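You operate a simulated robot arm through the tools that you are given. There is no shell and no other tool. Be economical: measure what you need, move in short steps, check, and stop when the job is done.

You run a simulated two-armed robot. Do the job below in one go: nothing can be reset, and whatever is moved stays where it is left.

## Task
Put one of the paste tiles from the packing bench on the desk edge by the mill 1 keyboard. Fetch the grey vat lid from the shelf of the dispatch table and set it on the upper shelf under the packing bench. Take the cap off the resin bottle on the dispatch table and lay it down there. Take the powder cup on the dispatch table and put it away on the coating bench. Take the paper roll on the dispatch table and put it away on the lower shelf of the print cabinet. Open the middle cupboard door, put the red pin on the shelf of the middle cupboard and shut the door again. Open the mill two accessory drawer. The order is free. Set down upright: powder cup.

The check looks at the end state, three seconds after you hand in, the way a careful person would. Anything else that was tipped, shoved, dropped, spilled or broken makes it a failure. Lids that push on must go on centred and level and be pressed home; caps that screw on are set level and turned clockwise until they are tight.

## Robot
Two 7-joint arms with two-finger parallel grippers on one trunk, on a base that drives. Base frame: it is fixed to the floor where the robot stands at the start and does not move with it; the origin is under the middle of the robot, x ahead of it, y to its left, z up; the surface under the hand at the start is at about z = 90. Units: cm, rad, N and s.
The left shoulder is at the start at [7, 17.7, 119.5], the right one opposite. With the tool pointing down near the work surface each hand reaches from about 30 to 74 cm from the robot's upright axis, wherever it stands, measured 20 degrees to its own side. Places, roughly: coating bench [150, -250, 80]; desk edge by the mill 1 keyboard (14x36 cm) [-88, 82, 102]; lower shelf of the print cabinet [80, -240, 10]; middle cupboard door [-80, 40, 50]; mill two accessory drawer [-260, 20, 90]; paper roll (8x8x20 cm) [160, 200, 90]; paste tile [75, 25, 100]; powder cup [150, 200, 75]; red pin (2x2x4 cm) [220, 220, 90]; resin bottle [125, 200, 75]; shelf of the middle cupboard [-100, 40, 60]; upper shelf under the packing bench [70, -30, 50]; vat lid [125, 200, 50]. Payload 3.43 kg a hand.
The TCP of each hand is the grasp point between the finger pads, 3 cm short of the fingertips. In the tool frame z runs along the fingers and y along their closing line. The gripper opens to 9.4 cm. The fingers are 2.8 cm wide and 1 cm thick; the gripper's body (5 by 9.6 cm) begins 5.5 cm behind the TCP.
Orientation is told as [roll, pitch, yaw] about the base's x, y, z axes, in that order, counted from this pose: with the fingers straight down and closing along the base's y, the tool's x points along the base's -x, its y along +y and its z along -z.

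## Interface
- The arms move only by the tool apply_moves. It takes "left_steps", "right_steps" or both (then of equal length, played together; a hand with none holds still); each is one flat list of numbers, 7 for each row, row after row: the opening in per cent of the stroke, from 0 (shut) to 100 (fully open), then the shift along the tool's x, y, z in cm, then the turn, a rotation vector about the tool's x, y, z in rad. In form: [claw, x, y, z, rx, ry, rz, claw, x, y, z, rx, ry, rz, ...]. A call has 1 to 12 rows; each row is the pose to reach, as a shift and turn from the pose commanded when the call began, along the tool's axes at that moment. A row lasts 0.2 s, in which the tool goes at most 5 cm and 0.15 rad; a call with a longer step from one row to the next is refused whole, and so is a gripper value outside its range. A pose out of reach is approached as far as the arm can. The call stops where the force on the tool passes 40 N (or 10 N more than at its start, if that is more) or the arm is blocked; 0.2 s more then pass. Each finger travels about 15.3 cm/s and halts on what it meets, pressing with about 24 N; the grip force reading is that of the motor and also rises with nothing between the fingers. The clock runs only during rows and for 0.2 s after the last one: add rows that repeat a pose to give the fingers time. The reply holds the time, the measured pose of the TCP, the force on the tool along the base axes, the opening and the grip force, in the units named above and with some noise, with the torque about the TCP (base axes, N m) and any sound that the robot's microphone picked up.
- Cameras (640 x 400 px; columns grow to the right, rows downward): "scene" is now at [6.44, 6.79, 148.22]; the picture's right is [0.98, -0.21, -0.00], its down [-0.18, -0.82, -0.54] and it looks along [0.11, 0.53, -0.84] (base axes); focal length 214 px, centre (320, 200). "left" rides on the left gripper at [7.6, -1.4, -10.3] in its tool frame; the picture's right is [0.18, 0.98, 0.00], its down [-0.75, 0.14, -0.64] and it looks along [-0.63, 0.12, 0.77] (tool axes); focal length 243 px, centre (320, 200). "right" rides on the right gripper at [7.6, 1.4, -10.2] in its tool frame; the picture's right is [-0.18, 0.98, 0.00], its down [-0.75, -0.14, -0.64] and it looks along [-0.63, -0.12, 0.77] (tool axes); focal length 243 px, centre (320, 200). There is no depth. A picture from a camera that has moved, and an enlarged one, comes with that camera's place and axes in the base frame and with its lens.
- camera(camera): a new picture of that camera. The clock stands still meanwhile.
- raise_lower(by): slides the trunk up (or, below 0, down) by that many cm; the arms and the scene camera ride with it, the base frame stays. It gives what a move gives, with no picture.
- drive_base(legs): drives the robot by 1 to 6 legs, each [ahead, turn to the left] in cm and rad, along the robot's own axes; the way and the turn of a leg run together, so that a leg with both is an arc; at most 150 cm and 3.142 rad a leg. The arms and the cameras ride along, it lands a little off, and it stops where it bumps. It gives what a move gives.
- head_to(pan, tilt): turns the head with the scene camera to pan (to the left, within 1.501 rad either way) and tilt (down, from -0.506 to 1.204), counted from straight ahead of the robot. It gives what a move gives.
- inspect(camera, box): a new picture of the part [left, top, right, bottom] of that camera's present view, enlarged. The clock stands still meanwhile.
- sign_off(): hands the job in; it is judged then, once.

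Go step by step. Nothing tells you exact positions but the pictures and the camera data: compare them with the known pose of the tool, close in by small moves and look again before you grip or let go. The budget is 207 turns and 202 pictures, counting those below and the enlarged ones. Unless the task says otherwise, let go and move clear before handing in.

The tools are called after ">>>" as name(argument=value, ...) on one line, values as JSON. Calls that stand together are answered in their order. apply_moves: Moves the arms, as the interface text tells. Its arguments: {"type":"object","properties":{"left_steps":{"type":"array"},"right_steps":{"type":"array"}},"required":[]} The other tools are called the same way: raise_lower (by) slides the trunk up or down; drive_base (legs) drives the base; head_to (pan, tilt) turns the head that bears the scene camera; camera (camera) takes a picture; inspect (camera, box) takes an enlarged picture of a part of a camera's view; sign_off () hands the job in.

At the start:

```text
t: 0.0
left_ee_pos: [32.01, 46.06, 119.45]
left_tcp_rot: [0.002, -0.001, -0.002]
left_ft_force: [0.4, 0.1, -0.7]
left_ft_torque: [0.01, -0.01, 0.03]
left_grip_width: 9.41
left_grasp_force: 0.1
right_ee_pos: [42.24, 2.38, 120.24]
right_tcp_rot: [0.0, 0.0, 0.0]
right_ft_force: [-0.2, 0.5, -0.3]
right_ft_torque: [-0.04, -0.02, 0.01]
right_grip_width: 9.39
right_grasp_force: 0.0
trunk travel left (down, up): [-77.5, 6.5]
robot x, y, heading: [-0.24, 0.17, 0.0]
head pan, tilt: [1.356, 1.002]
```

scene: 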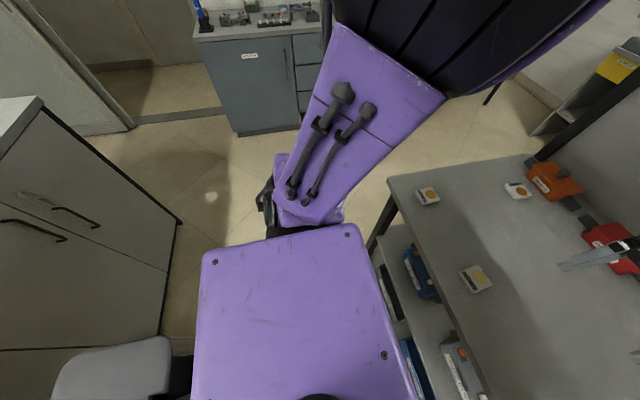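
right: 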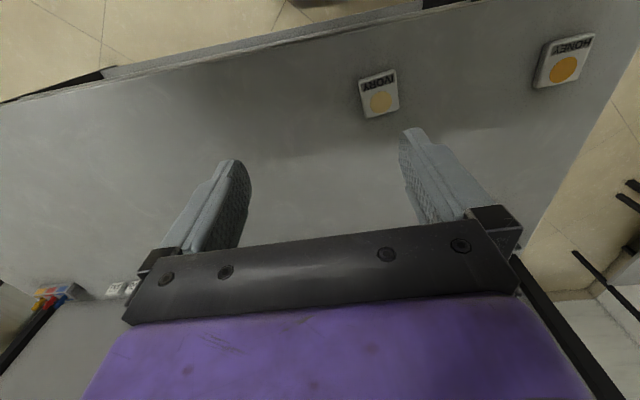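
left: 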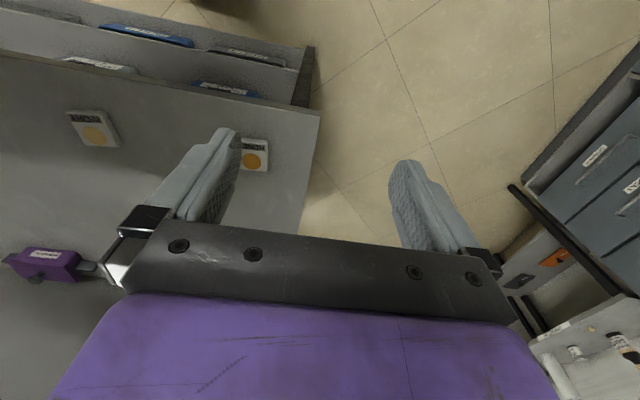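

I see the packing bench in front with paste tiles (IVORY, HONEY) and the desk/cupboards to the left. I'll look around first.

>>> head_to(pan=0, tilt=0.7)

>>> camera(camera="scene")

>>> head_to(pan=0.9, tilt=0.3)

>>> camera(camera="scene")

>>> head_to(pan=-1.2, tilt=0.3)

>>> camera(camera="scene")

>>> head_to(pan=1.5, tilt=0.3)

>>> camera(camera="scene")

```text
t: 1.5
left_ee_pos: [32.0, 46.19, 119.48]
left_tcp_rot: [0.002, -0.002, -0.003]
left_ft_force: [-0.2, -0.4, 0.5]
left_ft_torque: [0.07, 0.01, 0.01]
left_grip_width: 9.38
left_grasp_force: 0.1
right_ee_pos: [42.27, 2.26, 120.13]
right_tcp_rot: [-0.001, 0.001, -0.001]
right_ft_force: [-0.1, -0.2, 0.2]
right_ft_torque: [0.01, 0.0, 0.02]
right_grip_width: 9.37
right_grasp_force: 0.0
trunk travel left (down, up): [-77.5, 6.5]
robot x, y, heading: [-0.09, -0.09, 0.0]
head pan, tilt: [0.0, 0.7]
```

```text
198 pictures are left
camera scene: at [13.45, 0.0, 150.58], right [0.0, -1.0, 0.0], down [-0.64, 0.0, -0.76], along [0.76, 0.0, -0.64], focal length 214 px, centre (320, 200)
```

scene: 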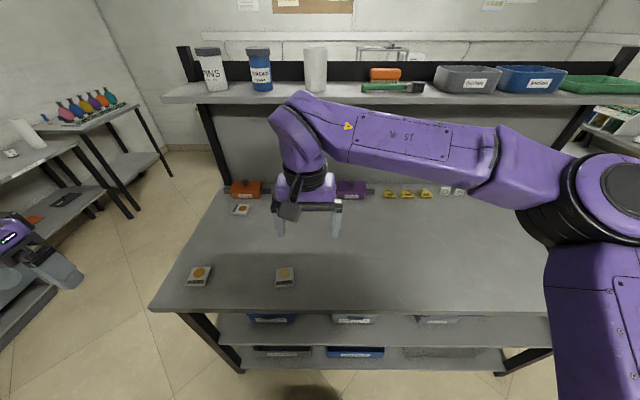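

```text
t: 2.7
left_ee_pos: [32.03, 46.14, 119.44]
left_tcp_rot: [0.003, 0.0, -0.001]
left_ft_force: [-0.4, 0.0, -0.1]
left_ft_torque: [0.0, -0.02, -0.03]
left_grip_width: 9.37
left_grasp_force: 0.1
right_ee_pos: [42.29, 2.34, 120.19]
right_tcp_rot: [0.0, 0.001, 0.0]
right_ft_force: [-0.1, -0.2, 0.2]
right_ft_torque: [0.0, 0.02, -0.03]
right_grip_width: 9.41
right_grasp_force: 0.1
trunk travel left (down, up): [-77.5, 6.5]
robot x, y, heading: [0.3, -0.04, -0.0]
head pan, tilt: [0.901, 0.3]
```

```text
197 pictures are left
camera scene: at [10.77, 7.31, 154.18], right [0.78, -0.62, 0.0], down [-0.18, -0.23, -0.96], along [0.59, 0.75, -0.3], focal length 214 px, centre (320, 200)
```

scene: 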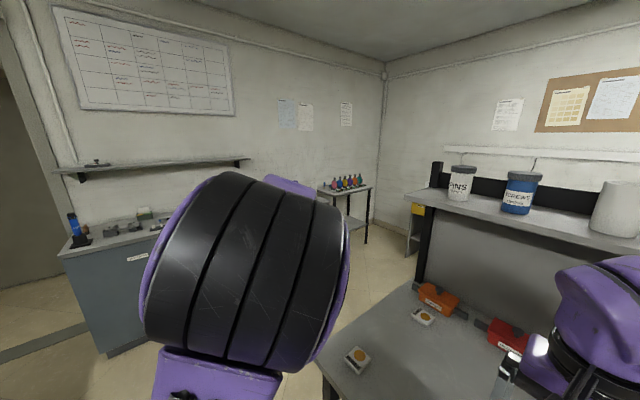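

```text
t: 4.7
left_ee_pos: [31.86, 45.98, 119.53]
left_tcp_rot: [0.002, -0.002, -0.003]
left_ft_force: [-0.6, -0.5, -0.4]
left_ft_torque: [0.01, 0.01, 0.0]
left_grip_width: 9.41
left_grasp_force: 0.1
right_ee_pos: [42.3, 2.36, 120.22]
right_tcp_rot: [0.0, 0.0, 0.001]
right_ft_force: [0.4, -0.7, -0.1]
right_ft_torque: [-0.02, 0.01, 0.01]
right_grip_width: 9.4
right_grasp_force: 0.0
trunk travel left (down, up): [-77.5, 6.5]
robot x, y, heading: [-0.24, 0.0, -0.004]
head pan, tilt: [-1.201, 0.3]
```

```text
196 pictures are left
camera scene: at [8.34, -8.71, 154.19], right [-0.93, -0.36, 0.0], down [-0.11, 0.28, -0.96], along [0.35, -0.89, -0.3], focal length 214 px, centre (320, 200)
```

scene: 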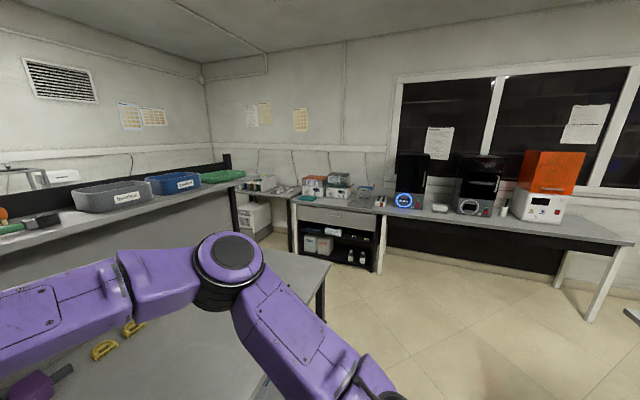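

```text
t: 7.1
left_ee_pos: [31.8, 46.03, 119.52]
left_tcp_rot: [0.001, -0.003, -0.001]
left_ft_force: [0.4, -0.4, -0.1]
left_ft_torque: [0.02, 0.0, -0.03]
left_grip_width: 9.42
left_grasp_force: 0.1
right_ee_pos: [42.36, 2.31, 120.19]
right_tcp_rot: [0.0, 0.001, 0.0]
right_ft_force: [0.3, -0.7, 0.5]
right_ft_torque: [0.0, -0.01, 0.03]
right_grip_width: 9.39
right_grasp_force: 0.0
trunk travel left (down, up): [-77.5, 6.5]
robot x, y, heading: [-0.08, -0.03, -0.002]
head pan, tilt: [1.499, 0.3]
```

```text
195 pictures are left
camera scene: at [5.63, 9.31, 154.19], right [1.0, -0.07, 0.0], down [-0.02, -0.29, -0.96], along [0.07, 0.95, -0.3], focal length 214 px, centre (320, 200)
```

scene: 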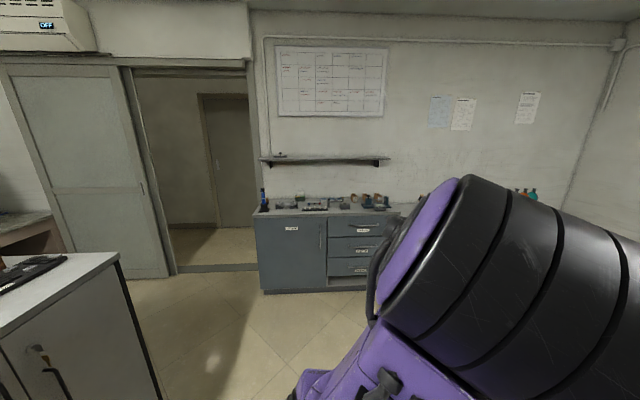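

I estimate the HONEY tile at about (48, 37, 91). I'll bring the left hand above it and look.

>>> apply_moves(left_steps=[100, -3, -2, 2, 0, 0, 0, 100, -6, -4, 4, 0, 0, 0, 100, -9, -6, 6, 0, 0, 0, 100, -12, -7.5, 9, 0, 0, 0, 100, -16, -9, 12, 0, 0, 0, 100, -16, -9, 12, 0, 0, 0])

>>> camera(camera="left")

>>> head_to(pan=0.5, tilt=0.9)

>>> camera(camera="scene")

```text
refused: row 5 steps farther than a row can; nothing moved
```

```text
194 pictures are left
camera left: at [24.23, 44.79, 129.74], right [-0.18, 0.98, 0.0], down [0.75, 0.14, 0.64], along [0.63, 0.12, -0.77], focal length 243 px, centre (320, 200)
```

left: 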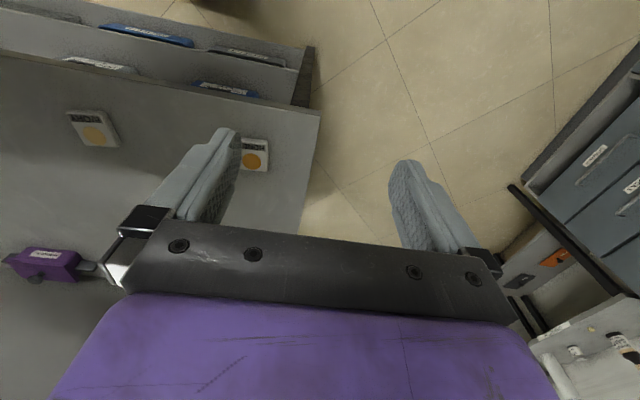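

```text
t: 8.4
left_ee_pos: [31.91, 46.14, 119.42]
left_tcp_rot: [0.003, -0.001, -0.002]
left_ft_force: [-0.2, -0.6, 0.9]
left_ft_torque: [0.01, -0.03, -0.02]
left_grip_width: 9.4
left_grasp_force: 0.0
right_ee_pos: [42.26, 2.33, 120.22]
right_tcp_rot: [0.0, 0.001, 0.0]
right_ft_force: [-0.2, 0.0, -0.6]
right_ft_torque: [0.01, -0.02, 0.01]
right_grip_width: 9.4
right_grasp_force: 0.0
trunk travel left (down, up): [-77.5, 6.5]
robot x, y, heading: [-0.15, -0.1, 0.002]
head pan, tilt: [0.499, 0.901]
```

```text
193 pictures are left
camera scene: at [11.59, 3.62, 148.96], right [0.48, -0.88, 0.0], down [-0.69, -0.38, -0.62], along [0.55, 0.3, -0.78], focal length 214 px, centre (320, 200)
```

scene: 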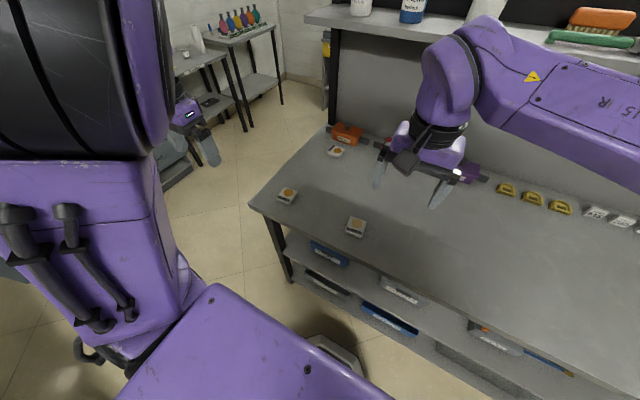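

>>> apply_moves(left_steps=[100, -3, -2, 2, 0, 0, 0, 100, -6, -4, 4, 0, 0, 0, 100, -9, -6, 6, 0, 0, 0, 100, -12, -7.5, 8, 0, 0, 0, 100, -14, -9, 10, 0, 0, 0, 100, -16, -9, 12, 0, 0, 0, 100, -16, -9, 12, 0, 0, 0])

>>> camera(camera="left")

>>> camera(camera="scene")

```text
t: 10.0
left_ee_pos: [48.0, 37.04, 107.34]
left_tcp_rot: [0.003, -0.003, -0.002]
left_ft_force: [0.0, 0.4, 0.0]
left_ft_torque: [0.02, -0.01, -0.01]
left_grip_width: 9.39
left_grasp_force: 0.0
right_ee_pos: [42.3, 2.37, 120.2]
right_tcp_rot: [0.002, 0.0, 0.001]
right_ft_force: [0.1, 0.8, -1.0]
right_ft_torque: [0.02, -0.01, -0.01]
right_grip_width: 9.42
right_grasp_force: 0.0
trunk travel left (down, up): [-77.5, 6.5]
robot x, y, heading: [-0.08, -0.06, 0.0]
head pan, tilt: [0.499, 0.901]
```

```text
192 pictures are left
camera left: at [40.29, 35.79, 117.66], right [-0.18, 0.98, 0.0], down [0.75, 0.14, 0.64], along [0.63, 0.12, -0.77], focal length 243 px, centre (320, 200)
```

left: 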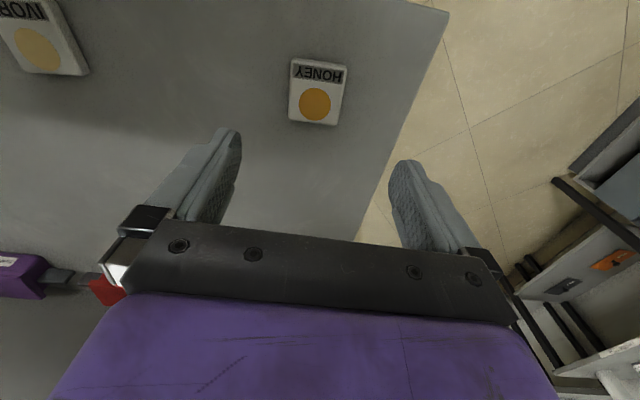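

```text
191 pictures are left
camera scene: at [11.53, 3.6, 148.97], right [0.48, -0.88, 0.0], down [-0.69, -0.38, -0.62], along [0.55, 0.3, -0.78], focal length 214 px, centre (320, 200)
```

scene: 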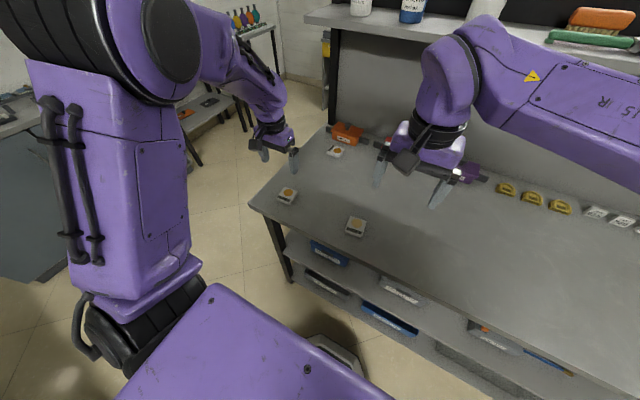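

The tile lies directly under the hand, aligned with the fingers. I descend.

>>> apply_moves(left_steps=[100, 0.2, 0, 4, 0, 0, 0, 100, 0.2, 0, 8, 0, 0, 0, 100, 0.2, 0, 11, 0, 0, 0, 100, 0.2, 0, 12.5, 0, 0, 0, 100, 0.2, 0, 12.5, 0, 0, 0])

>>> camera(camera="left")

>>> inspect(camera="scene", box=[200, 120, 360, 220])

```text
t: 11.2
left_ee_pos: [47.75, 37.22, 94.93]
left_tcp_rot: [0.002, -0.001, -0.001]
left_ft_force: [0.2, 0.0, -0.5]
left_ft_torque: [-0.01, 0.02, 0.03]
left_grip_width: 9.39
left_grasp_force: 0.1
right_ee_pos: [42.33, 2.34, 120.24]
right_tcp_rot: [-0.001, 0.0, 0.001]
right_ft_force: [0.4, -1.1, -1.1]
right_ft_torque: [-0.01, -0.01, -0.01]
right_grip_width: 9.38
right_grasp_force: 0.1
trunk travel left (down, up): [-77.5, 6.5]
robot x, y, heading: [0.16, -0.08, 0.001]
head pan, tilt: [0.499, 0.901]
```

```text
190 pictures are left
camera left: at [40.06, 35.84, 105.15], right [-0.18, 0.98, 0.0], down [0.75, 0.14, 0.64], along [0.63, 0.12, -0.77], focal length 243 px, centre (320, 200)
```

left: 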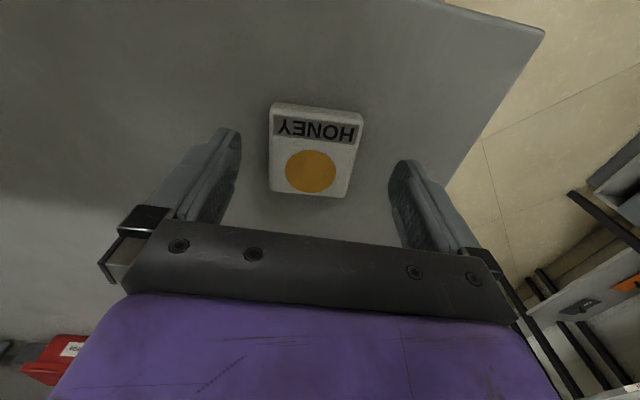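

```text
4.00 times, centred on (280, 170) of scene
camera zoom: at [11.55, 3.59, 148.97], right [0.48, -0.88, 0.0], down [-0.69, -0.38, -0.62], along [0.55, 0.3, -0.78], focal length 858 px, centre (480, 320)
```

zoom: 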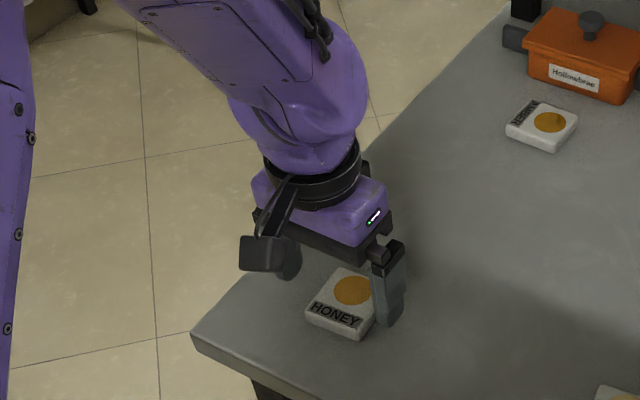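

>>> apply_moves(left_steps=[100, 0, -0.2, 1.0, 0, 0, 0, 100, 0, -0.2, 1.7, 0, 0, 0, 40, 0, -0.2, 1.7, 0, 0, 0, 20, 0, -0.2, 1.7, 0, 0, 0, 20, 0, -0.2, 1.7, 0, 0, 0, 20, 0, -0.2, 1.7, 0, 0, 0])

>>> camera(camera="left")

```text
t: 12.6
left_ee_pos: [47.8, 36.93, 93.2]
left_tcp_rot: [0.002, 0.0, 0.0]
left_ft_force: [0.6, -0.1, -0.6]
left_ft_torque: [0.05, 0.0, -0.03]
left_grip_width: 5.54
left_grasp_force: 23.7
right_ee_pos: [42.29, 2.37, 120.2]
right_tcp_rot: [0.0, 0.001, 0.0]
right_ft_force: [-0.4, -0.1, 0.1]
right_ft_torque: [0.0, 0.01, 0.02]
right_grip_width: 9.39
right_grasp_force: 0.0
trunk travel left (down, up): [-77.5, 6.5]
robot x, y, heading: [0.04, -0.06, -0.002]
head pan, tilt: [0.499, 0.901]
```

```text
188 pictures are left
camera left: at [40.11, 35.62, 103.47], right [-0.18, 0.98, 0.0], down [0.75, 0.14, 0.64], along [0.63, 0.12, -0.77], focal length 243 px, centre (320, 200)
```

left: 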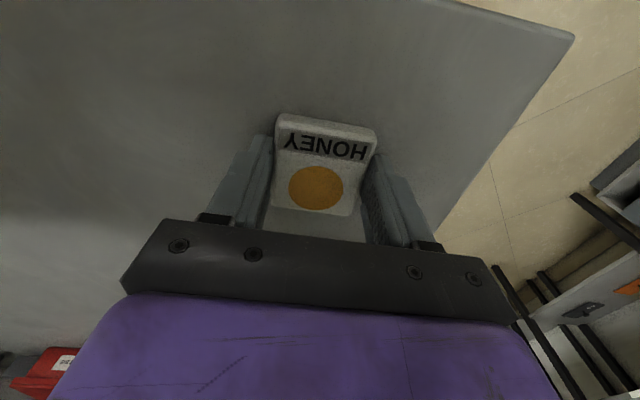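

Tile gripped. I lift it and turn the base to see the desk behind.

>>> apply_moves(left_steps=[20, 0, 0, -4, 0, 0, 0, 20, 0, 0, -8, 0, 0, 0, 20, 2, 2, -12, 0, 0, 0, 20, 5, 4, -15, 0, 0, 0, 20, 8, 6, -17, 0, 0, 0, 20, 11, 7, -20, 0, 0, 0])

>>> drive_base(legs=[[0, 1.57]])

>>> head_to(pan=1.4, tilt=0.6)

>>> camera(camera="scene")

>>> head_to(pan=0.0, tilt=0.7)

>>> camera(camera="scene")

```text
t: 14.0
left_ee_pos: [36.71, 43.64, 113.33]
left_tcp_rot: [0.003, -0.002, -0.001]
left_ft_force: [-0.6, -0.8, -1.2]
left_ft_torque: [0.02, -0.01, 0.0]
left_grip_width: 5.52
left_grasp_force: 24.3
right_ee_pos: [42.25, 2.1, 120.15]
right_tcp_rot: [0.003, -0.001, 0.0]
right_ft_force: [-0.2, 0.4, 0.7]
right_ft_torque: [0.0, 0.03, -0.04]
right_grip_width: 9.4
right_grasp_force: 0.1
trunk travel left (down, up): [-77.5, 6.5]
robot x, y, heading: [-0.03, -0.25, -0.001]
head pan, tilt: [0.499, 0.901]
```

```text
t: 18.2
left_ee_pos: [-44.27, 36.57, 113.25]
left_tcp_rot: [0.001, -0.003, 1.573]
left_ft_force: [1.1, -0.3, -1.4]
left_ft_torque: [-0.06, 0.01, 0.02]
left_grip_width: 5.56
left_grasp_force: 24.0
right_ee_pos: [-2.62, 42.34, 120.16]
right_tcp_rot: [-0.001, 0.0, 1.577]
right_ft_force: [-0.1, 0.8, 0.0]
right_ft_torque: [0.02, 0.04, -0.01]
right_grip_width: 9.37
right_grasp_force: 0.1
trunk travel left (down, up): [-77.5, 6.5]
robot x, y, heading: [-0.23, 0.23, 1.583]
head pan, tilt: [0.499, 0.901]
```

```text
t: 19.4
left_ee_pos: [-44.22, 36.57, 113.29]
left_tcp_rot: [0.0, -0.002, 1.574]
left_ft_force: [-0.5, 0.2, -1.3]
left_ft_torque: [-0.02, -0.01, 0.02]
left_grip_width: 5.52
left_grasp_force: 23.4
right_ee_pos: [-2.63, 42.39, 120.21]
right_tcp_rot: [0.0, -0.001, 1.576]
right_ft_force: [0.9, 0.2, 0.4]
right_ft_torque: [-0.01, -0.01, -0.01]
right_grip_width: 9.39
right_grasp_force: 0.1
trunk travel left (down, up): [-77.5, 6.5]
robot x, y, heading: [0.19, -0.22, 1.576]
head pan, tilt: [1.4, 0.6]
```

```text
187 pictures are left
camera scene: at [-8.83, 6.48, 151.43], right [0.17, 0.99, 0.0], down [0.56, -0.09, -0.82], along [-0.81, 0.14, -0.57], focal length 214 px, centre (320, 200)
```

scene: 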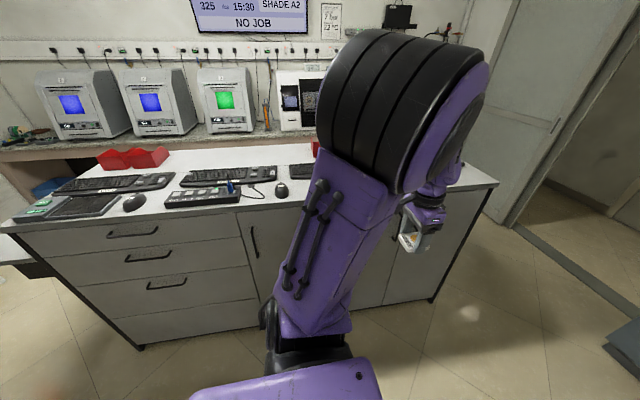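

```text
t: 20.9
left_ee_pos: [-44.1, 36.57, 113.32]
left_tcp_rot: [0.002, -0.001, 1.574]
left_ft_force: [-0.5, -0.7, -1.5]
left_ft_torque: [-0.02, 0.0, -0.03]
left_grip_width: 5.55
left_grasp_force: 23.7
right_ee_pos: [-2.59, 42.31, 120.24]
right_tcp_rot: [0.0, 0.0, 1.577]
right_ft_force: [-0.4, -0.6, -0.4]
right_ft_torque: [-0.04, 0.01, 0.0]
right_grip_width: 9.4
right_grasp_force: 0.1
trunk travel left (down, up): [-77.5, 6.5]
robot x, y, heading: [-0.0, 0.2, 1.577]
head pan, tilt: [0.0, 0.7]
```

```text
186 pictures are left
camera scene: at [-0.17, 13.51, 150.58], right [1.0, 0.01, 0.0], down [0.0, -0.64, -0.76], along [0.0, 0.76, -0.64], focal length 214 px, centre (320, 200)
```

scene: 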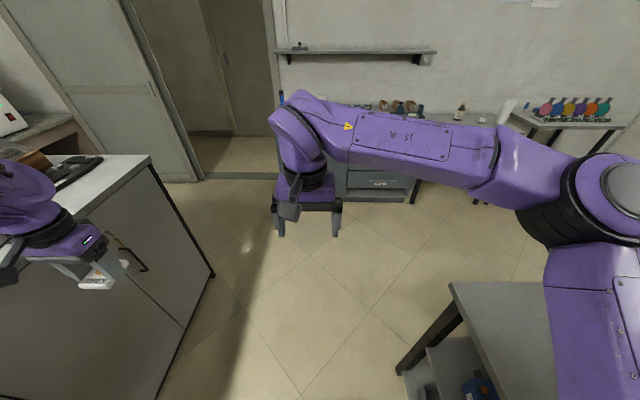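

Desk with keyboards is at x≈-80 facing me. I drive around to face it at its far end.

>>> drive_base(legs=[[97, 0], [0, 1.565], [22, 0]])

>>> head_to(pan=0.3, tilt=0.6)

>>> camera(camera="scene")

```text
t: 31.1
left_ee_pos: [-59.13, 53.67, 113.3]
left_tcp_rot: [0.002, -0.002, 3.136]
left_ft_force: [0.8, -0.5, -0.9]
left_ft_torque: [-0.01, 0.01, 0.01]
left_grip_width: 5.52
left_grasp_force: 23.8
right_ee_pos: [-64.5, 95.28, 120.33]
right_tcp_rot: [0.0, -0.001, 3.139]
right_ft_force: [0.4, -0.4, -0.2]
right_ft_torque: [-0.04, -0.01, 0.0]
right_grip_width: 9.4
right_grasp_force: 0.1
trunk travel left (down, up): [-77.5, 6.5]
robot x, y, heading: [-22.3, 97.37, 3.139]
head pan, tilt: [0.0, 0.7]
```

```text
t: 31.9
left_ee_pos: [-59.19, 53.77, 113.28]
left_tcp_rot: [0.002, 0.001, 3.137]
left_ft_force: [-0.3, 1.3, -2.5]
left_ft_torque: [-0.01, -0.02, 0.03]
left_grip_width: 5.52
left_grasp_force: 23.7
right_ee_pos: [-64.62, 95.25, 120.2]
right_tcp_rot: [0.001, 0.001, 3.139]
right_ft_force: [0.0, 0.5, -0.8]
right_ft_torque: [0.02, 0.0, -0.02]
right_grip_width: 9.39
right_grasp_force: 0.1
trunk travel left (down, up): [-77.5, 6.5]
robot x, y, heading: [-21.85, 97.68, 3.142]
head pan, tilt: [0.3, 0.6]
```

```text
185 pictures are left
camera scene: at [-35.81, 94.85, 151.42], right [-0.29, 0.96, 0.0], down [0.54, 0.16, -0.82], along [-0.79, -0.24, -0.57], focal length 214 px, centre (320, 200)
```

scene: 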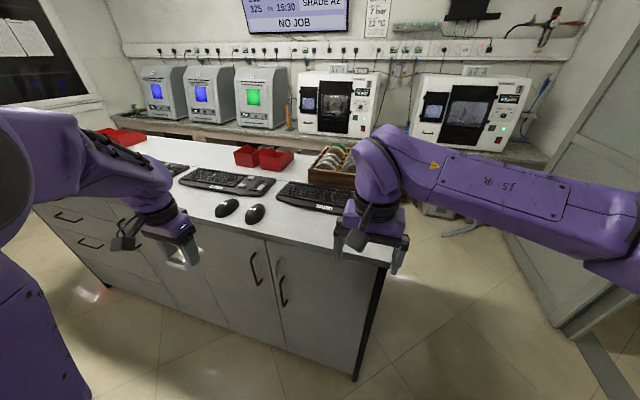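

>>> inspect(camera="scene", box=[160, 130, 400, 280])

>>> inspect(camera="scene", box=[280, 50, 540, 210])

```text
2.67 times, centred on (280, 205) of scene
camera zoom: at [-35.81, 94.85, 151.42], right [-0.29, 0.96, 0.0], down [0.54, 0.16, -0.82], along [-0.79, -0.24, -0.57], focal length 572 px, centre (427, 187)
```

zoom: 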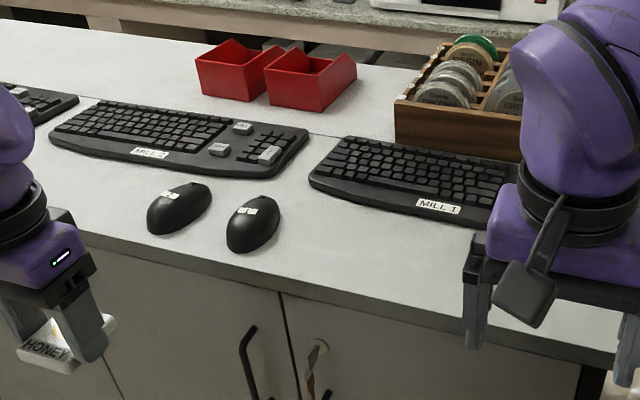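

```text
2.46 times, centred on (410, 130) of scene
camera zoom: at [-35.81, 94.85, 151.42], right [-0.29, 0.96, 0.0], down [0.54, 0.16, -0.82], along [-0.79, -0.24, -0.57], focal length 528 px, centre (98, 372)
```

zoom: 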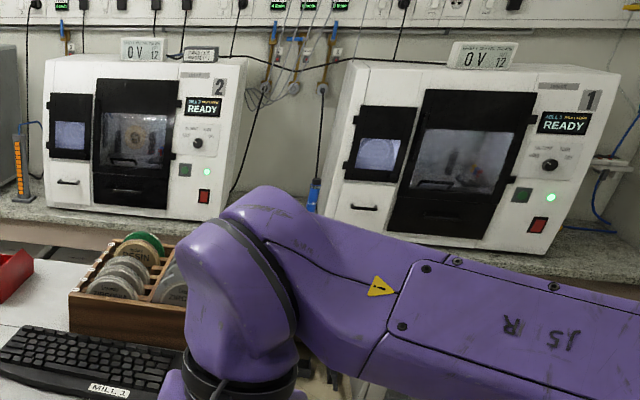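

MILL 1 keyboard is clear; free desk strip is around (-88, 82). I move the right arm aside and bring the tile over the strip.

>>> apply_moves(left_steps=[20, -3, -3, 0, 0, 0, 0, 20, -6, -6, 0, 0, 0, 0, 20, -9, -9, 0, 0, 0, 0, 20, -12, -12, 0, 0, 0, 0, 20, -15, -15, 0, 0, 0, 0, 20, -18, -18, 0, 0, 0, 0, 20, -21, -21, 0, 0, 0, 0, 20, -24, -24, 0, 0, 0, 0, 20, -27, -26.5, 0, 0, 0, 0, 20, -29, -28, 0, 0, 0, 0, 20, -29, -28, 0, 0, 0, 0], right_steps=[100, 0, -4, 0, 0, 0, 0, 100, 0, -8, 0, 0, 0, 0, 100, 0, -12, 0, 0, 0, 0, 100, 0, -16, 0, 0, 0, 0, 100, 0, -20, 0, 0, 0, 0, 100, 0, -20, 0, 0, 0, 0, 100, 0, -20, 0, 0, 0, 0, 100, 0, -20, 0, 0, 0, 0, 100, 0, -20, 0, 0, 0, 0, 100, 0, -20, 0, 0, 0, 0, 100, 0, -20, 0, 0, 0, 0])

>>> camera(camera="left")

>>> camera(camera="scene")

```text
t: 34.3
left_ee_pos: [-87.88, 81.65, 113.34]
left_tcp_rot: [0.0, 0.0, 3.136]
left_ft_force: [0.1, 0.6, -1.6]
left_ft_torque: [-0.03, 0.0, 0.0]
left_grip_width: 5.55
left_grasp_force: 24.3
right_ee_pos: [-64.22, 115.26, 120.33]
right_tcp_rot: [0.0, -0.001, 3.137]
right_ft_force: [0.0, -0.1, -1.0]
right_ft_torque: [0.04, 0.0, -0.01]
right_grip_width: 9.41
right_grasp_force: 0.1
trunk travel left (down, up): [-77.5, 6.5]
robot x, y, heading: [-21.99, 97.92, 3.139]
head pan, tilt: [0.3, 0.6]
```

```text
182 pictures are left
camera left: at [-80.39, 83.3, 123.53], right [0.18, -0.98, 0.0], down [-0.75, -0.14, 0.64], along [-0.63, -0.12, -0.77], focal length 243 px, centre (320, 200)
```

left: 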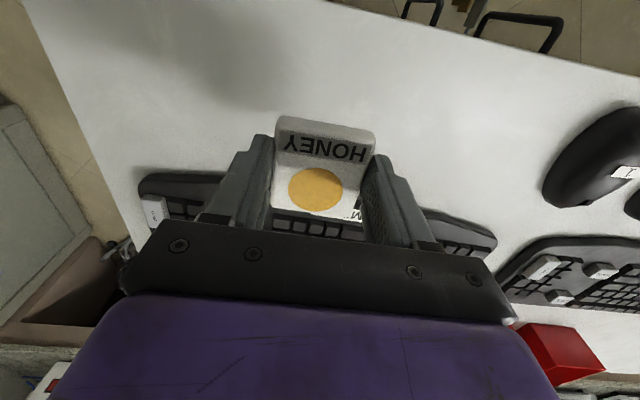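

```text
181 pictures are left
camera scene: at [-35.63, 94.89, 151.45], right [-0.29, 0.96, 0.0], down [0.54, 0.16, -0.83], along [-0.79, -0.24, -0.56], focal length 214 px, centre (320, 200)
```

scene: 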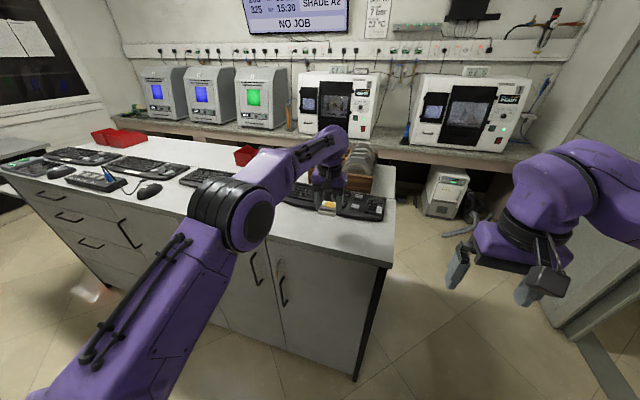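

>>> apply_moves(left_steps=[20, 0, 0, 4, 0, 0, 0, 20, 0, 0, 6, 0, 0, 0, 20, 0, 0, 7.3, 0, 0, 0, 20, 0, 0, 7.3, 0, 0, 0])

>>> inspect(camera="scene", box=[290, 170, 390, 232])

>>> camera(camera="left")

```text
t: 35.3
left_ee_pos: [-88.03, 81.8, 105.88]
left_tcp_rot: [0.002, -0.001, 3.137]
left_ft_force: [1.5, 0.9, -2.1]
left_ft_torque: [0.02, -0.01, 0.02]
left_grip_width: 5.56
left_grasp_force: 23.8
right_ee_pos: [-64.33, 115.27, 120.28]
right_tcp_rot: [0.0, 0.0, 3.138]
right_ft_force: [-0.4, 0.3, 1.0]
right_ft_torque: [-0.02, 0.02, 0.03]
right_grip_width: 9.37
right_grasp_force: 0.1
trunk travel left (down, up): [-77.5, 6.5]
robot x, y, heading: [-22.27, 97.54, 3.143]
head pan, tilt: [0.3, 0.6]
```

```text
6.40 times, centred on (340, 201) of scene
camera zoom: at [-35.76, 94.88, 151.43], right [-0.29, 0.96, 0.0], down [0.54, 0.16, -0.82], along [-0.79, -0.24, -0.57], focal length 1373 px, centre (192, 194)
```

zoom: 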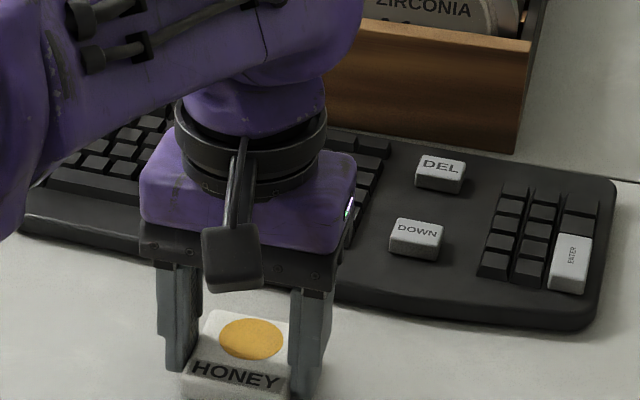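

```text
179 pictures are left
camera left: at [-80.43, 83.28, 116.1], right [0.18, -0.98, 0.0], down [-0.75, -0.14, 0.64], along [-0.63, -0.12, -0.77], focal length 243 px, centre (320, 200)
```

left: 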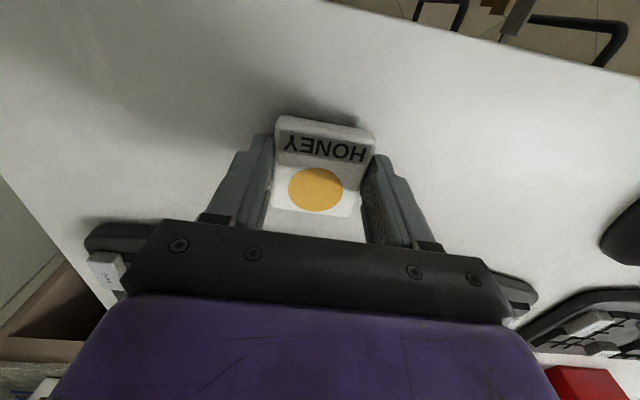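

>>> apply_moves(left_steps=[20, 0, 0, 0.2, 0, 0, 0, 20, 0, 0, 0.4, 0, 0, 0, 20, 0, 0, 0.5, 0, 0, 0, 20, 0, 0, 0.6, 0, 0, 0, 20, 0, 0, 0.7, 0, 0, 0])

>>> inspect(camera="scene", box=[290, 190, 390, 252])

```text
t: 36.5
left_ee_pos: [-88.0, 81.82, 105.27]
left_tcp_rot: [0.001, 0.001, 3.136]
left_ft_force: [-0.1, 0.4, -0.4]
left_ft_torque: [-0.06, 0.01, -0.01]
left_grip_width: 5.53
left_grasp_force: 24.3
right_ee_pos: [-64.32, 115.44, 120.18]
right_tcp_rot: [-0.001, 0.0, 3.137]
right_ft_force: [-0.2, -0.1, -0.5]
right_ft_torque: [-0.02, -0.02, 0.0]
right_grip_width: 9.4
right_grasp_force: 0.1
trunk travel left (down, up): [-77.5, 6.5]
robot x, y, heading: [-22.43, 97.58, 3.135]
head pan, tilt: [0.3, 0.6]
```

```text
6.40 times, centred on (340, 221) of scene
camera zoom: at [-35.74, 94.88, 151.44], right [-0.29, 0.96, 0.0], down [0.54, 0.16, -0.82], along [-0.79, -0.24, -0.57], focal length 1373 px, centre (192, 66)
```

zoom: 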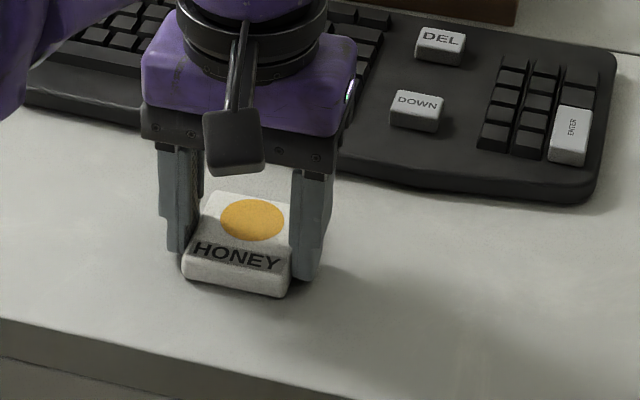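

>>> apply_moves(left_steps=[20, 0, 0, 0.1, 0, 0, 0, 20, 0, 0, 0.2, 0, 0, 0, 20, 0, 0, 0.2, 0, 0, 0])

```text
t: 37.3
left_ee_pos: [-88.09, 81.89, 105.25]
left_tcp_rot: [0.001, -0.005, 3.138]
left_ft_force: [-4.7, -1.2, 10.3]
left_ft_torque: [0.2, -0.05, 0.03]
left_grip_width: 5.53
left_grasp_force: 24.0
right_ee_pos: [-64.15, 115.49, 120.32]
right_tcp_rot: [0.0, 0.0, 3.139]
right_ft_force: [0.0, 0.3, -0.2]
right_ft_torque: [0.0, 0.01, -0.02]
right_grip_width: 9.4
right_grasp_force: 0.1
trunk travel left (down, up): [-77.5, 6.5]
robot x, y, heading: [-22.18, 97.16, 3.134]
head pan, tilt: [0.3, 0.6]
```

Contact with the desk. I release and rise.

>>> apply_moves(left_steps=[50, 0, 0, 0, 0, 0, 0, 95, 0, 0, 0, 0, 0, 0, 100, 0, 0, -2, 0, 0, 0, 100, 0, 0, -6, 0, 0, 0, 100, 0, 0, -10, 0, 0, 0, 100, 0, 0, -14, 0, 0, 0])

>>> camera(camera="scene")

>>> camera(camera="left")

```text
t: 38.7
left_ee_pos: [-87.85, 81.97, 119.06]
left_tcp_rot: [0.001, 0.001, 3.136]
left_ft_force: [-0.2, -0.4, 0.2]
left_ft_torque: [0.0, 0.0, -0.02]
left_grip_width: 9.42
left_grasp_force: 0.1
right_ee_pos: [-64.3, 115.46, 120.3]
right_tcp_rot: [0.0, 0.001, 3.137]
right_ft_force: [0.5, -0.4, 0.3]
right_ft_torque: [0.03, 0.05, 0.01]
right_grip_width: 9.39
right_grasp_force: 0.0
trunk travel left (down, up): [-77.5, 6.5]
robot x, y, heading: [-22.31, 97.58, 3.138]
head pan, tilt: [0.3, 0.6]
```

```text
177 pictures are left
camera scene: at [-35.7, 94.92, 151.44], right [-0.29, 0.96, 0.0], down [0.54, 0.16, -0.83], along [-0.79, -0.24, -0.56], focal length 214 px, centre (320, 200)
```

scene: 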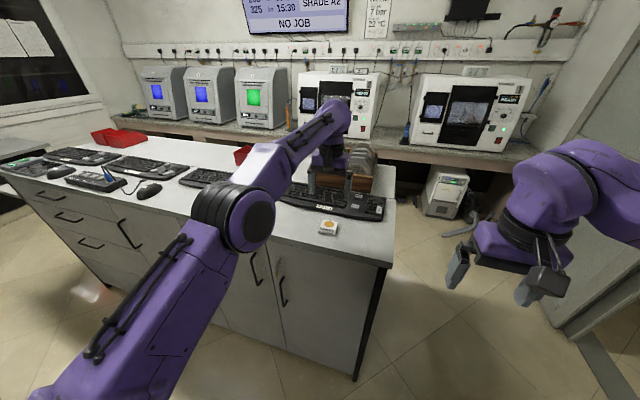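

```text
176 pictures are left
camera left: at [-80.29, 83.52, 129.35], right [0.18, -0.98, 0.0], down [-0.75, -0.14, 0.64], along [-0.63, -0.12, -0.77], focal length 243 px, centre (320, 200)
```

left: 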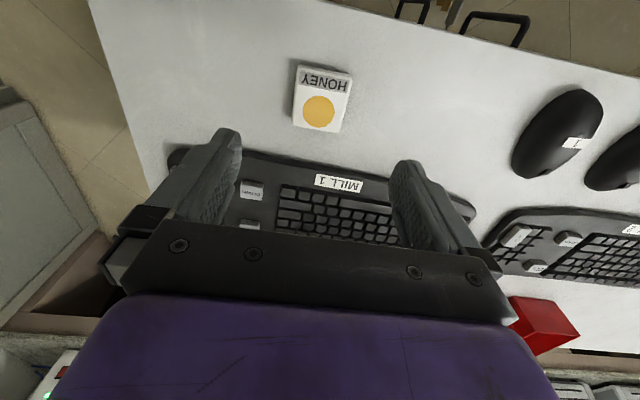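

Tile is placed well. Now I retract and drive around the desk's end to see mill two.

>>> apply_moves(left_steps=[100, 4, 0, 0, 0, 0, 0, 100, 8, 1, 0, 0, 0, 0, 100, 12, 3, 0, 0, 0, 0, 100, 16, 6, 0, 0, 0, 0, 100, 20, 9, 0, 0, 0, 0, 100, 24, 12, 0, 0, 0, 0, 100, 28, 14, 0, 0, 0, 0])

>>> drive_base(legs=[[0, -1.0], [80, 0], [0, 1.0], [75, 0]])

>>> head_to(pan=0.8, tilt=0.6)

>>> camera(camera="scene")

```text
t: 40.3
left_ee_pos: [-59.66, 67.56, 119.15]
left_tcp_rot: [0.001, -0.007, 3.135]
left_ft_force: [0.3, 0.8, 0.4]
left_ft_torque: [0.01, 0.06, 0.01]
left_grip_width: 9.39
left_grasp_force: 0.1
right_ee_pos: [-64.13, 115.19, 120.33]
right_tcp_rot: [-0.002, -0.001, 3.138]
right_ft_force: [-0.3, 0.4, 1.0]
right_ft_torque: [0.01, 0.0, -0.01]
right_grip_width: 9.43
right_grasp_force: 0.0
trunk travel left (down, up): [-77.5, 6.5]
robot x, y, heading: [-22.18, 97.43, 3.134]
head pan, tilt: [0.3, 0.6]
```

```text
t: 53.3
left_ee_pos: [-178.87, 134.94, 119.1]
left_tcp_rot: [0.002, -0.002, 3.14]
left_ft_force: [-0.2, -0.3, -0.3]
left_ft_torque: [-0.01, 0.01, 0.02]
left_grip_width: 9.39
left_grasp_force: 0.0
right_ee_pos: [-183.57, 182.66, 120.16]
right_tcp_rot: [0.001, 0.0, -3.143]
right_ft_force: [-0.2, 1.1, -0.2]
right_ft_torque: [0.0, -0.03, 0.04]
right_grip_width: 9.38
right_grasp_force: 0.0
trunk travel left (down, up): [-77.5, 6.5]
robot x, y, heading: [-141.47, 164.84, -3.141]
head pan, tilt: [0.3, 0.6]
```

```text
t: 54.2
left_ee_pos: [-178.9, 134.99, 119.01]
left_tcp_rot: [0.002, -0.003, 3.14]
left_ft_force: [0.0, 0.9, -0.5]
left_ft_torque: [-0.03, -0.05, -0.01]
left_grip_width: 9.4
left_grasp_force: 0.0
right_ee_pos: [-183.49, 182.56, 120.13]
right_tcp_rot: [-0.002, -0.001, -3.142]
right_ft_force: [0.6, 0.9, 0.1]
right_ft_torque: [-0.03, 0.02, -0.02]
right_grip_width: 9.39
right_grasp_force: 0.1
trunk travel left (down, up): [-77.5, 6.5]
robot x, y, heading: [-141.26, 164.97, -3.146]
head pan, tilt: [0.799, 0.6]
```

```text
175 pictures are left
camera scene: at [-152.56, 158.47, 151.44], right [-0.72, 0.7, 0.0], down [0.39, 0.4, -0.83], along [-0.58, -0.59, -0.56], focal length 214 px, centre (320, 200)
```

scene: 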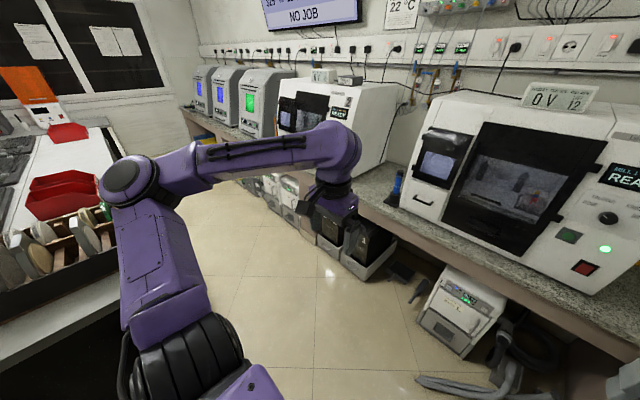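

>>> inspect(camera="scene", box=[220, 60, 420, 190])

>>> drive_base(legs=[[30, 0]])

>>> drive_base(legs=[[0, 1.0]])

>>> head_to(pan=0.3, tilt=0.5)

>>> camera(camera="scene")

```text
3.08 times, centred on (320, 125) of scene
camera zoom: at [-152.56, 158.47, 151.44], right [-0.72, 0.7, 0.0], down [0.39, 0.4, -0.83], along [-0.58, -0.59, -0.56], focal length 660 px, centre (320, 431)
```

zoom: 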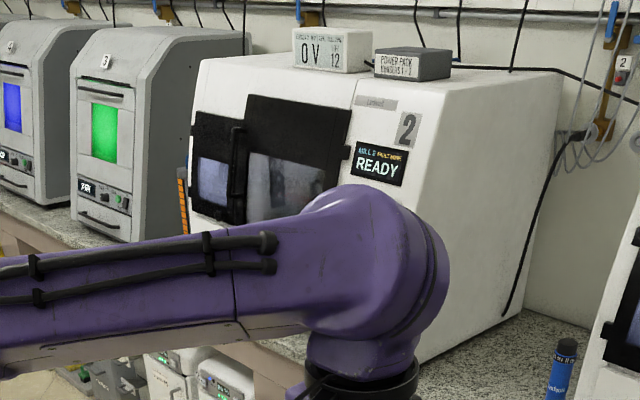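

```text
t: 56.2
left_ee_pos: [-208.9, 135.08, 119.19]
left_tcp_rot: [0.002, -0.001, 3.139]
left_ft_force: [0.2, -0.4, -0.3]
left_ft_torque: [-0.01, 0.03, 0.02]
left_grip_width: 9.39
left_grasp_force: 0.1
right_ee_pos: [-213.33, 182.65, 120.28]
right_tcp_rot: [-0.001, -0.002, 3.14]
right_ft_force: [0.5, -0.2, 0.1]
right_ft_torque: [0.0, 0.05, 0.04]
right_grip_width: 9.39
right_grasp_force: 0.0
trunk travel left (down, up): [-77.5, 6.5]
robot x, y, heading: [-171.31, 164.64, 3.142]
head pan, tilt: [0.799, 0.6]
```

```text
t: 59.2
left_ee_pos: [-166.57, 117.07, 119.09]
left_tcp_rot: [0.001, -0.002, -2.141]
left_ft_force: [-0.5, -0.7, 0.7]
left_ft_torque: [0.02, 0.02, 0.02]
left_grip_width: 9.43
left_grasp_force: 0.1
right_ee_pos: [-208.98, 138.96, 120.27]
right_tcp_rot: [0.0, 0.0, -2.14]
right_ft_force: [0.0, -0.5, -0.3]
right_ft_torque: [-0.02, 0.0, 0.01]
right_grip_width: 9.39
right_grasp_force: 0.0
trunk travel left (down, up): [-77.5, 6.5]
robot x, y, heading: [-171.24, 165.13, -2.143]
head pan, tilt: [0.799, 0.6]
```

```text
t: 60.1
left_ee_pos: [-166.37, 117.12, 118.95]
left_tcp_rot: [0.0, -0.002, -2.142]
left_ft_force: [-0.8, 0.3, 0.0]
left_ft_torque: [-0.01, 0.0, 0.05]
left_grip_width: 9.4
left_grasp_force: 0.0
right_ee_pos: [-208.98, 138.83, 120.23]
right_tcp_rot: [-0.002, 0.0, -2.141]
right_ft_force: [0.0, 0.6, -0.3]
right_ft_torque: [-0.04, 0.0, 0.01]
right_grip_width: 9.42
right_grasp_force: 0.1
trunk travel left (down, up): [-77.5, 6.5]
robot x, y, heading: [-171.39, 164.87, -2.144]
head pan, tilt: [0.3, 0.499]
```

```text
173 pictures are left
camera scene: at [-176.44, 151.85, 152.35], right [-0.96, 0.27, 0.0], down [0.13, 0.46, -0.88], along [-0.23, -0.85, -0.48], focal length 214 px, centre (320, 200)
```

scene: 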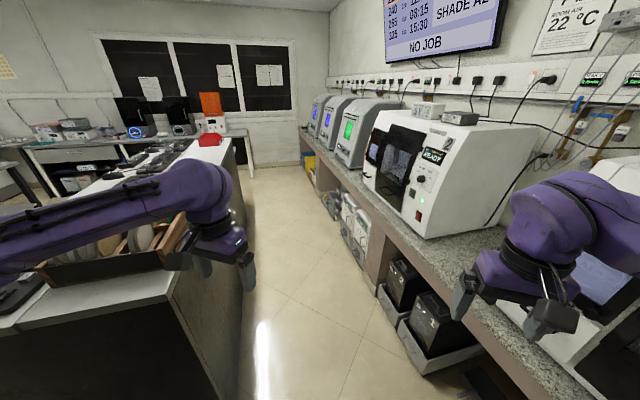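

Mill 2 stands at about y 0–60 along the right bench. I raise the left arm for clearance over the disc box and drive down the aisle.

>>> raise_lower(by=6)

>>> apply_moves(left_steps=[100, 0, -2, -4, 0, 0, 0, 100, 0, -5, -7, 0, 0, 0, 100, 0, -9, -10, 0, 0, 0, 100, 0, -10, -12, 0, 0, 0], right_steps=[100, 0, 2, -2, 0, 0, 0, 100, 0, 2, -2, 0, 0, 0, 100, 0, 2, -2, 0, 0, 0, 100, 0, 2, -2, 0, 0, 0])

>>> drive_base(legs=[[0, 0.42], [60, 0]])

>>> camera(camera="scene")

```text
t: 61.1
left_ee_pos: [-166.28, 117.09, 125.08]
left_tcp_rot: [0.001, -0.002, -2.142]
left_ft_force: [0.0, 0.8, 0.1]
left_ft_torque: [0.04, 0.0, -0.01]
left_grip_width: 9.38
left_grasp_force: 0.1
right_ee_pos: [-208.97, 138.85, 126.26]
right_tcp_rot: [0.001, 0.0, -2.139]
right_ft_force: [-0.1, -0.5, -1.4]
right_ft_torque: [0.01, -0.02, -0.04]
right_grip_width: 9.4
right_grasp_force: 0.1
trunk travel left (down, up): [-83.5, 0.5]
robot x, y, heading: [-171.11, 164.72, -2.138]
head pan, tilt: [0.3, 0.499]
```

```text
t: 62.1
left_ee_pos: [-174.8, 122.61, 137.12]
left_tcp_rot: [0.001, -0.002, -2.142]
left_ft_force: [-0.2, 0.0, 0.1]
left_ft_torque: [0.01, 0.01, -0.04]
left_grip_width: 9.41
left_grasp_force: 0.1
right_ee_pos: [-207.32, 137.9, 128.32]
right_tcp_rot: [0.0, 0.0, -2.139]
right_ft_force: [-0.2, -0.5, 0.1]
right_ft_torque: [-0.01, 0.03, 0.03]
right_grip_width: 9.42
right_grasp_force: 0.1
trunk travel left (down, up): [-83.5, 0.5]
robot x, y, heading: [-171.45, 164.77, -2.143]
head pan, tilt: [0.3, 0.499]
```

```text
t: 66.7
left_ee_pos: [-165.57, 66.19, 137.15]
left_tcp_rot: [0.002, -0.004, -1.718]
left_ft_force: [-0.2, -0.1, -0.3]
left_ft_torque: [-0.01, -0.01, 0.04]
left_grip_width: 9.43
left_grasp_force: 0.0
right_ee_pos: [-201.45, 66.83, 128.41]
right_tcp_rot: [0.0, -0.003, -1.717]
right_ft_force: [0.9, -0.4, 0.2]
right_ft_torque: [-0.04, 0.05, 0.02]
right_grip_width: 9.4
right_grasp_force: 0.0
trunk travel left (down, up): [-83.5, 0.5]
robot x, y, heading: [-180.36, 106.46, -1.719]
head pan, tilt: [0.3, 0.499]
```

```text
172 pictures are left
camera scene: at [-179.21, 92.38, 158.36], right [-0.99, -0.15, 0.0], down [-0.07, 0.47, -0.88], along [0.14, -0.87, -0.48], focal length 214 px, centre (320, 200)
```

scene: 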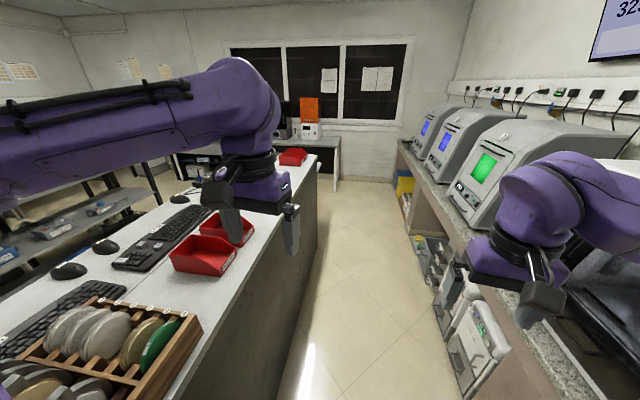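

>>> drive_base(legs=[[58, 0]])

>>> head_to(pan=-1.3, tilt=0.7)

>>> camera(camera="scene")

```text
t: 70.1
left_ee_pos: [-173.33, 8.1, 137.11]
left_tcp_rot: [0.001, -0.004, -1.706]
left_ft_force: [0.0, 0.1, 0.1]
left_ft_torque: [-0.01, -0.02, -0.01]
left_grip_width: 9.41
left_grasp_force: 0.0
right_ee_pos: [-209.2, 8.42, 128.36]
right_tcp_rot: [0.0, -0.002, -1.707]
right_ft_force: [0.2, 0.0, 1.4]
right_ft_torque: [-0.01, -0.01, 0.02]
right_grip_width: 9.4
right_grasp_force: 0.0
trunk travel left (down, up): [-83.5, 0.5]
robot x, y, heading: [-188.06, 48.47, -1.704]
head pan, tilt: [0.3, 0.499]
```

```text
t: 71.8
left_ee_pos: [-173.41, 8.14, 137.09]
left_tcp_rot: [0.003, -0.002, -1.709]
left_ft_force: [-0.5, -0.2, 0.1]
left_ft_torque: [0.02, -0.02, 0.04]
left_grip_width: 9.4
left_grasp_force: 0.1
right_ee_pos: [-209.47, 8.31, 128.48]
right_tcp_rot: [0.0, 0.0, -1.706]
right_ft_force: [-0.1, -0.4, 0.9]
right_ft_torque: [-0.01, -0.02, 0.0]
right_grip_width: 9.39
right_grasp_force: 0.1
trunk travel left (down, up): [-83.5, 0.5]
robot x, y, heading: [-188.12, 47.69, -1.709]
head pan, tilt: [-1.3, 0.7]
```

```text
171 pictures are left
camera scene: at [-197.2, 41.81, 156.58], right [-0.14, 0.99, 0.0], down [0.64, 0.09, -0.77], along [-0.76, -0.1, -0.64], focal length 214 px, centre (320, 200)
```

scene: 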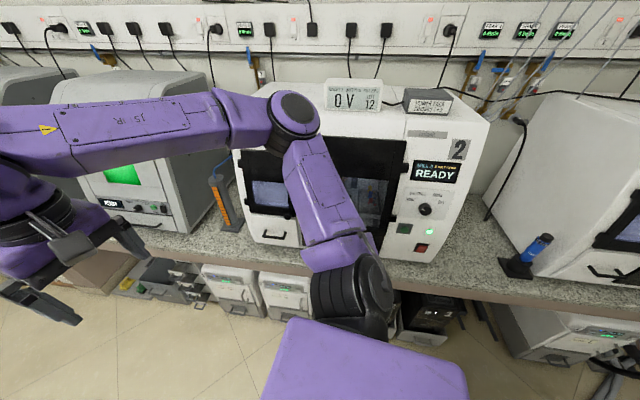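

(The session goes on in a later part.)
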